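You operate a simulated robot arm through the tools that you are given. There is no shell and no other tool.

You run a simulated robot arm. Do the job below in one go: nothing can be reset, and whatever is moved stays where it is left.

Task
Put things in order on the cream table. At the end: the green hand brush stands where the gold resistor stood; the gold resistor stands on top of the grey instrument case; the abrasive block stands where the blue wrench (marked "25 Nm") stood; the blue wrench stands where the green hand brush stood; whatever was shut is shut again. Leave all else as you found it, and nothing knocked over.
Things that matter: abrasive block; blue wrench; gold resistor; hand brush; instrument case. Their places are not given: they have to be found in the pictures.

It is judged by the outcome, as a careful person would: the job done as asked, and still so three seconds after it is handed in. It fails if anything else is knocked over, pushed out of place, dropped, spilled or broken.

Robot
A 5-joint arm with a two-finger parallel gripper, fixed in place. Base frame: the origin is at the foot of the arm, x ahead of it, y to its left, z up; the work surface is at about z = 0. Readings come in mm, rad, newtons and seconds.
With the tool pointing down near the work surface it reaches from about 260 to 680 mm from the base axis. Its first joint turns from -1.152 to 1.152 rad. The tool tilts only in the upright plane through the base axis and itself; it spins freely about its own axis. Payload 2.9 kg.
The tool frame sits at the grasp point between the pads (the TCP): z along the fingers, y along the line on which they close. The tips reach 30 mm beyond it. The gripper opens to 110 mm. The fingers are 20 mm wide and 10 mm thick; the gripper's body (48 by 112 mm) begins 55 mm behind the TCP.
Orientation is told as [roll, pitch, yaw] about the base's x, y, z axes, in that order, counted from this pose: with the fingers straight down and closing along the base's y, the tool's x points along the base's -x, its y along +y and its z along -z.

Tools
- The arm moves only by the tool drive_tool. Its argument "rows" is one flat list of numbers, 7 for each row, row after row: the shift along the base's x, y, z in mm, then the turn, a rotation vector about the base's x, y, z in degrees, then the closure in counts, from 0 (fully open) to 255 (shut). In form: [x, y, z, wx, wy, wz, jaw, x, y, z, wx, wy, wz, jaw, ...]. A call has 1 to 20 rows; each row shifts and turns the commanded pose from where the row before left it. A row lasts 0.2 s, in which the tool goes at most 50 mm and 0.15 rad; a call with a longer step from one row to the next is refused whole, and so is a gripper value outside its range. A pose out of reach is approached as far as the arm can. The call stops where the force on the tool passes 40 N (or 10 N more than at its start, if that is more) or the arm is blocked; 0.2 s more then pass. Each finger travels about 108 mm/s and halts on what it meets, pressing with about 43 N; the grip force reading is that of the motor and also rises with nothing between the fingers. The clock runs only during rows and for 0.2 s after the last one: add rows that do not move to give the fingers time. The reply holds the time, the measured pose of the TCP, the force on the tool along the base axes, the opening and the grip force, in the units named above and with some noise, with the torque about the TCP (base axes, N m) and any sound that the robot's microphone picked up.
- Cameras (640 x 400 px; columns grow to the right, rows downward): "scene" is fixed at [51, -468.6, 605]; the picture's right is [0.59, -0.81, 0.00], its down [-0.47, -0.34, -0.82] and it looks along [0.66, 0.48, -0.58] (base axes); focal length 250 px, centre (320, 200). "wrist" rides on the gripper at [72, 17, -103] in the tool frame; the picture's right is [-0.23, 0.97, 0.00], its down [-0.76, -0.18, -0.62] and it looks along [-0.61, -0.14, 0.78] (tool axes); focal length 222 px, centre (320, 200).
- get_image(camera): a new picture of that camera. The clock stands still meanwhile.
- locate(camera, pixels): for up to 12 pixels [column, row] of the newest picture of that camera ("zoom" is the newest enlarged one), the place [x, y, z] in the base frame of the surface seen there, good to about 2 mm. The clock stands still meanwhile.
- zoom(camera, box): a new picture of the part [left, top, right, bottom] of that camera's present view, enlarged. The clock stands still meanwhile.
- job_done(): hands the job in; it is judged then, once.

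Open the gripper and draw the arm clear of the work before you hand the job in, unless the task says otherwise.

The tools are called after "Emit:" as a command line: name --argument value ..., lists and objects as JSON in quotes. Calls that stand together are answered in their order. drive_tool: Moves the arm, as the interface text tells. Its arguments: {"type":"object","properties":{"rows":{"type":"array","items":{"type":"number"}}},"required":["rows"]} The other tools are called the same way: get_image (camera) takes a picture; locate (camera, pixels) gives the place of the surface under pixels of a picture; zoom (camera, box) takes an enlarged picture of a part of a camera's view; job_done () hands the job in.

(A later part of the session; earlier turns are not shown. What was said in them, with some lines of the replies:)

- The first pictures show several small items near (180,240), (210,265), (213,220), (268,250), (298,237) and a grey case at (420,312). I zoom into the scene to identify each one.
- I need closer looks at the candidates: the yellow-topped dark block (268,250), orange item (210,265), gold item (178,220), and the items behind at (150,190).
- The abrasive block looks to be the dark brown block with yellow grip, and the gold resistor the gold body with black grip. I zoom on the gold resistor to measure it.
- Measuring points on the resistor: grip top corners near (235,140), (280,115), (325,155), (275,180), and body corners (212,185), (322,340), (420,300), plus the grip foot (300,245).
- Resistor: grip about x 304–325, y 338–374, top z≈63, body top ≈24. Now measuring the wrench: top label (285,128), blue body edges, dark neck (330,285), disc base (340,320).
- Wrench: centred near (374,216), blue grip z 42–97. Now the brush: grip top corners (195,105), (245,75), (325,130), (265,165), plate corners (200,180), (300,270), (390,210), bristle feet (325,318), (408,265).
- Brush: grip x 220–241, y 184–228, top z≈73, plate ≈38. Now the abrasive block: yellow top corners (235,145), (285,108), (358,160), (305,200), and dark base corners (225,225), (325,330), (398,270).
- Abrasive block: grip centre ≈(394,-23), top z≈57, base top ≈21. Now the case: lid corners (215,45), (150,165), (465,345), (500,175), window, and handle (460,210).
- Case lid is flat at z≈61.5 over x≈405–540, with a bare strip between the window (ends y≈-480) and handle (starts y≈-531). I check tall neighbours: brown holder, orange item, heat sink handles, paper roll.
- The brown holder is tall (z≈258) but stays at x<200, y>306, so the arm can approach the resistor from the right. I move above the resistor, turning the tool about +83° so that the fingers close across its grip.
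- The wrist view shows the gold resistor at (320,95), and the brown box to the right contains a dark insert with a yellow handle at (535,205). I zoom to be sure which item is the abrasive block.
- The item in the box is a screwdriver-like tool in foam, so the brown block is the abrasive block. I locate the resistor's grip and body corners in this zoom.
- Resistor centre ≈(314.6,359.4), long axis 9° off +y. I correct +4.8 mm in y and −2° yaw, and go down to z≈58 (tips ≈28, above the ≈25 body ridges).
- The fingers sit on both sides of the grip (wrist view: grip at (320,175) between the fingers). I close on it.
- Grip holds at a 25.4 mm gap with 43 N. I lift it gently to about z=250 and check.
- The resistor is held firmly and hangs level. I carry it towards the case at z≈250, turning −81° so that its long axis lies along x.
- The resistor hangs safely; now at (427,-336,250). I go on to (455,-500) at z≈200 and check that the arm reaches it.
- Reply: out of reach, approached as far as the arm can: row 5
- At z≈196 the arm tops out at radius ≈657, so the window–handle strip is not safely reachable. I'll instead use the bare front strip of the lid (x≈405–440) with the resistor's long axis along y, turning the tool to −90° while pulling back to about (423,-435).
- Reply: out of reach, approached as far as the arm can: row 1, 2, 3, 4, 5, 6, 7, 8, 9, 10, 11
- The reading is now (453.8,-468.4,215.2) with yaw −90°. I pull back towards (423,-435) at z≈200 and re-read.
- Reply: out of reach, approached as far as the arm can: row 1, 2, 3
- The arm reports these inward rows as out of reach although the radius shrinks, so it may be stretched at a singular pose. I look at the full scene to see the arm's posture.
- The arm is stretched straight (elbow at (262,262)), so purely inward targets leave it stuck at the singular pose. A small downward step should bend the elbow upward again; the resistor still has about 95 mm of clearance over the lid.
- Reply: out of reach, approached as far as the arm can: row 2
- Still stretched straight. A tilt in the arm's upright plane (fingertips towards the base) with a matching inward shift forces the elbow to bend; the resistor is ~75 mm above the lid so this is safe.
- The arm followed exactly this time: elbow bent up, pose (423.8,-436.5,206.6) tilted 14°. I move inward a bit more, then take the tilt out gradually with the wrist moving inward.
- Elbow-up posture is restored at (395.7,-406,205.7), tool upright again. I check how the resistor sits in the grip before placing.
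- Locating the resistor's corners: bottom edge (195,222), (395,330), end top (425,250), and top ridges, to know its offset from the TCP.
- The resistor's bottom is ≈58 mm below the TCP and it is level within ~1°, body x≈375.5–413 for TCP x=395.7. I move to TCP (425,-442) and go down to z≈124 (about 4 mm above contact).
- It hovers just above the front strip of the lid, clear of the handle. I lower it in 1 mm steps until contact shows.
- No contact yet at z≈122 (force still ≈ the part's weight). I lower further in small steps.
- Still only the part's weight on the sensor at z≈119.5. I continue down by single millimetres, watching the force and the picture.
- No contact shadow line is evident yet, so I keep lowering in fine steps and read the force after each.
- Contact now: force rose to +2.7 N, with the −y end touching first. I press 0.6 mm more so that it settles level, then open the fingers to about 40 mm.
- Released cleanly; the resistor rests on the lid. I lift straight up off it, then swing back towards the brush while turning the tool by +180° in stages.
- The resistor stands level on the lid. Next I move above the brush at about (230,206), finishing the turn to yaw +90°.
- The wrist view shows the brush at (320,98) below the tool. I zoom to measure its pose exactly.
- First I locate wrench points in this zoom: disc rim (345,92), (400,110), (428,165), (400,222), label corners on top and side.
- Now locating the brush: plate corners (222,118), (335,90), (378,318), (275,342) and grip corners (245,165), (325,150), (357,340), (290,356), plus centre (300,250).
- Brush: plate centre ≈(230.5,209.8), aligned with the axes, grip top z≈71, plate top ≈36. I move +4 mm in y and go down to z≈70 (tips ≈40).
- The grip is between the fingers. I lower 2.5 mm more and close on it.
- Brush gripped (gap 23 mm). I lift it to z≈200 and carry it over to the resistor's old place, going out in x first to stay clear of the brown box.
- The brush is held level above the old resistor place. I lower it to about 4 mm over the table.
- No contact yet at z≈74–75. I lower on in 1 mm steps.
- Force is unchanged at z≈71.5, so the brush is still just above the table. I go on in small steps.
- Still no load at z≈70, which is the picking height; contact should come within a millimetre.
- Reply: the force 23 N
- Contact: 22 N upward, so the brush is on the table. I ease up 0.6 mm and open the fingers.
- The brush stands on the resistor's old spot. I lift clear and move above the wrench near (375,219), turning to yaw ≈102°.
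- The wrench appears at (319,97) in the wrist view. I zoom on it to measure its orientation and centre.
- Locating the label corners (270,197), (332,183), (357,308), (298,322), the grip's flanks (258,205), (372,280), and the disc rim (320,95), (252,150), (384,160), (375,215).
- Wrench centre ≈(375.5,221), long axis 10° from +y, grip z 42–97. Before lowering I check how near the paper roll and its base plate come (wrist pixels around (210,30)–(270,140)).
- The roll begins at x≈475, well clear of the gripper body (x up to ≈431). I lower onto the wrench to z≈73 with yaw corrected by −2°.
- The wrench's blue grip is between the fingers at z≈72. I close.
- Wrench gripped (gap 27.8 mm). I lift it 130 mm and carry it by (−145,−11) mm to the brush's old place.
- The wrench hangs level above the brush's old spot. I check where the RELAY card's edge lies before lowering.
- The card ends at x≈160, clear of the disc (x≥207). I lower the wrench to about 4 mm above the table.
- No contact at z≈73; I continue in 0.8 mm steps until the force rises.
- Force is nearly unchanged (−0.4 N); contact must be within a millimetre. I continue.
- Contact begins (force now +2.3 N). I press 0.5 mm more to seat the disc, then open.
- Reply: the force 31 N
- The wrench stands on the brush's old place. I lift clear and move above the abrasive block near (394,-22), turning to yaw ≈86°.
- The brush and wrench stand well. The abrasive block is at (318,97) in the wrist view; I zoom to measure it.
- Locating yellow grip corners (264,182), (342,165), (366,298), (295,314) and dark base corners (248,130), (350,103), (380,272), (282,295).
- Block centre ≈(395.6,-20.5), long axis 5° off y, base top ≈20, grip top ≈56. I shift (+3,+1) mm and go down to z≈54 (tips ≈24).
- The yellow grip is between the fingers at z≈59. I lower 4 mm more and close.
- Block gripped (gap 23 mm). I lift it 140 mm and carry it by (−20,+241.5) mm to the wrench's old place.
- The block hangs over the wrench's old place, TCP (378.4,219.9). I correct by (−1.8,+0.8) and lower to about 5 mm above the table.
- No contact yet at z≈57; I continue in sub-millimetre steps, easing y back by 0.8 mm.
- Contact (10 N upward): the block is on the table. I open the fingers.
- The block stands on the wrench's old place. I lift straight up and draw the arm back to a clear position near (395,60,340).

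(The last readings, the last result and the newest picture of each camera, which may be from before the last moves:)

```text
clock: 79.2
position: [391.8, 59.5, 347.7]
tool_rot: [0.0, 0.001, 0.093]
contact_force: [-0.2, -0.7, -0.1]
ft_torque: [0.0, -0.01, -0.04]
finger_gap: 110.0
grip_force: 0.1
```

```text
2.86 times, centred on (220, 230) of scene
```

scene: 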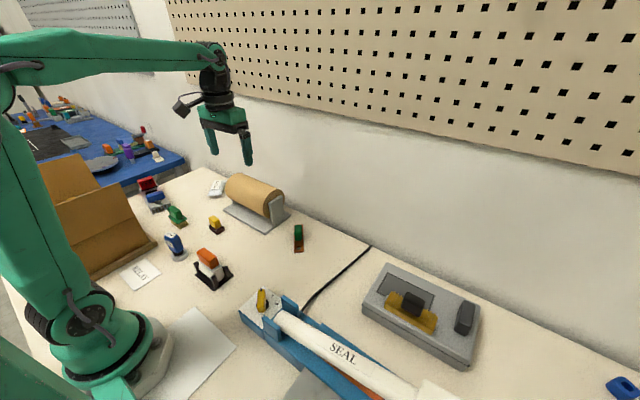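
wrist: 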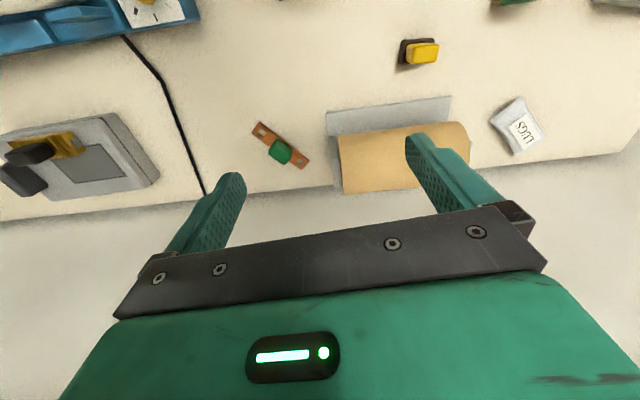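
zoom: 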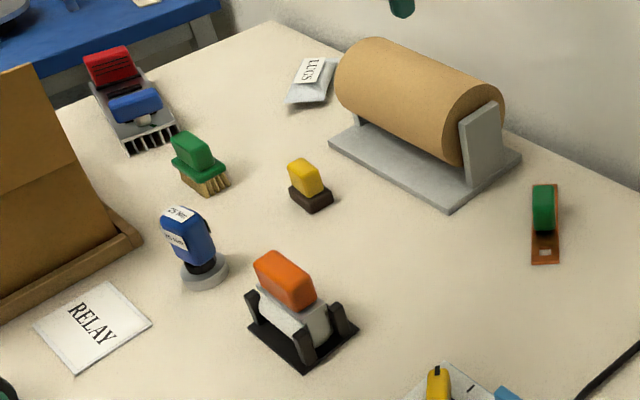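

All moved things stand upright and the rest looks unchanged. As a last check I locate points of the three moved items on the table and the resistor on the case.

Emit:
locate --camera "zoom" --pixels '[[190, 148], [208, 168], [180, 212], [187, 285], [225, 275], [303, 168], [315, 185], [305, 210], [285, 280], [330, 315]]'

Emit:
zoom --camera "scene" --box '[350, 250, 490, 380]'

```text
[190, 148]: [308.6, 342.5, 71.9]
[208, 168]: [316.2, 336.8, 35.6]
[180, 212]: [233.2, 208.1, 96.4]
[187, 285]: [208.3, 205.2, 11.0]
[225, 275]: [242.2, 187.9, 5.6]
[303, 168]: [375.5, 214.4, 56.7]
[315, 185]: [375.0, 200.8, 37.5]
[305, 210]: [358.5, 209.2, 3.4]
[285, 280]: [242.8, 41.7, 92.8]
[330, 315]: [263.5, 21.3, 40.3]
```

```text
3.08 times, centred on (420, 315) of scene
```

zoom: 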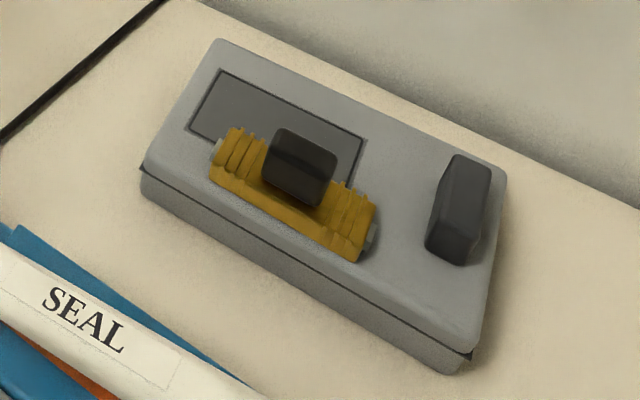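

The pictures confirm the result:
- The brush stands on the resistor's old place.
- The wrench stands on the brush's old place, top at (233,208).
- The abrasive block stands on the wrench's old place, around (375,214).
- The resistor sits level on the shut, unmoved case.

The gripper is open and the arm is clear, so I hand the job in.

Emit:
job_done

```text
The job is handed in.
```

The job is handed in, and the final pictures show everything where you asked for it:

- **Green hand brush:** it stands where the gold resistor stood.
- **Gold resistor:** it stands level on top of the grey instrument case, along the front of the lid and just touching the window's edge. It is clear of the lid's handle. I first tried the bare strip beside the handle, but the arm could not reach that far.
- **Abrasive block:** it stands where the blue "25 Nm" wrench stood. I took the abrasive block to be the dark brown block with the yellow grip.
- **Blue wrench:** it stands where the hand brush stood.

I opened nothing, so the case is still shut, and it did not move. Nothing was knocked over, and the other items look unchanged in the pictures. The gripper is open and the arm is clear of the table.
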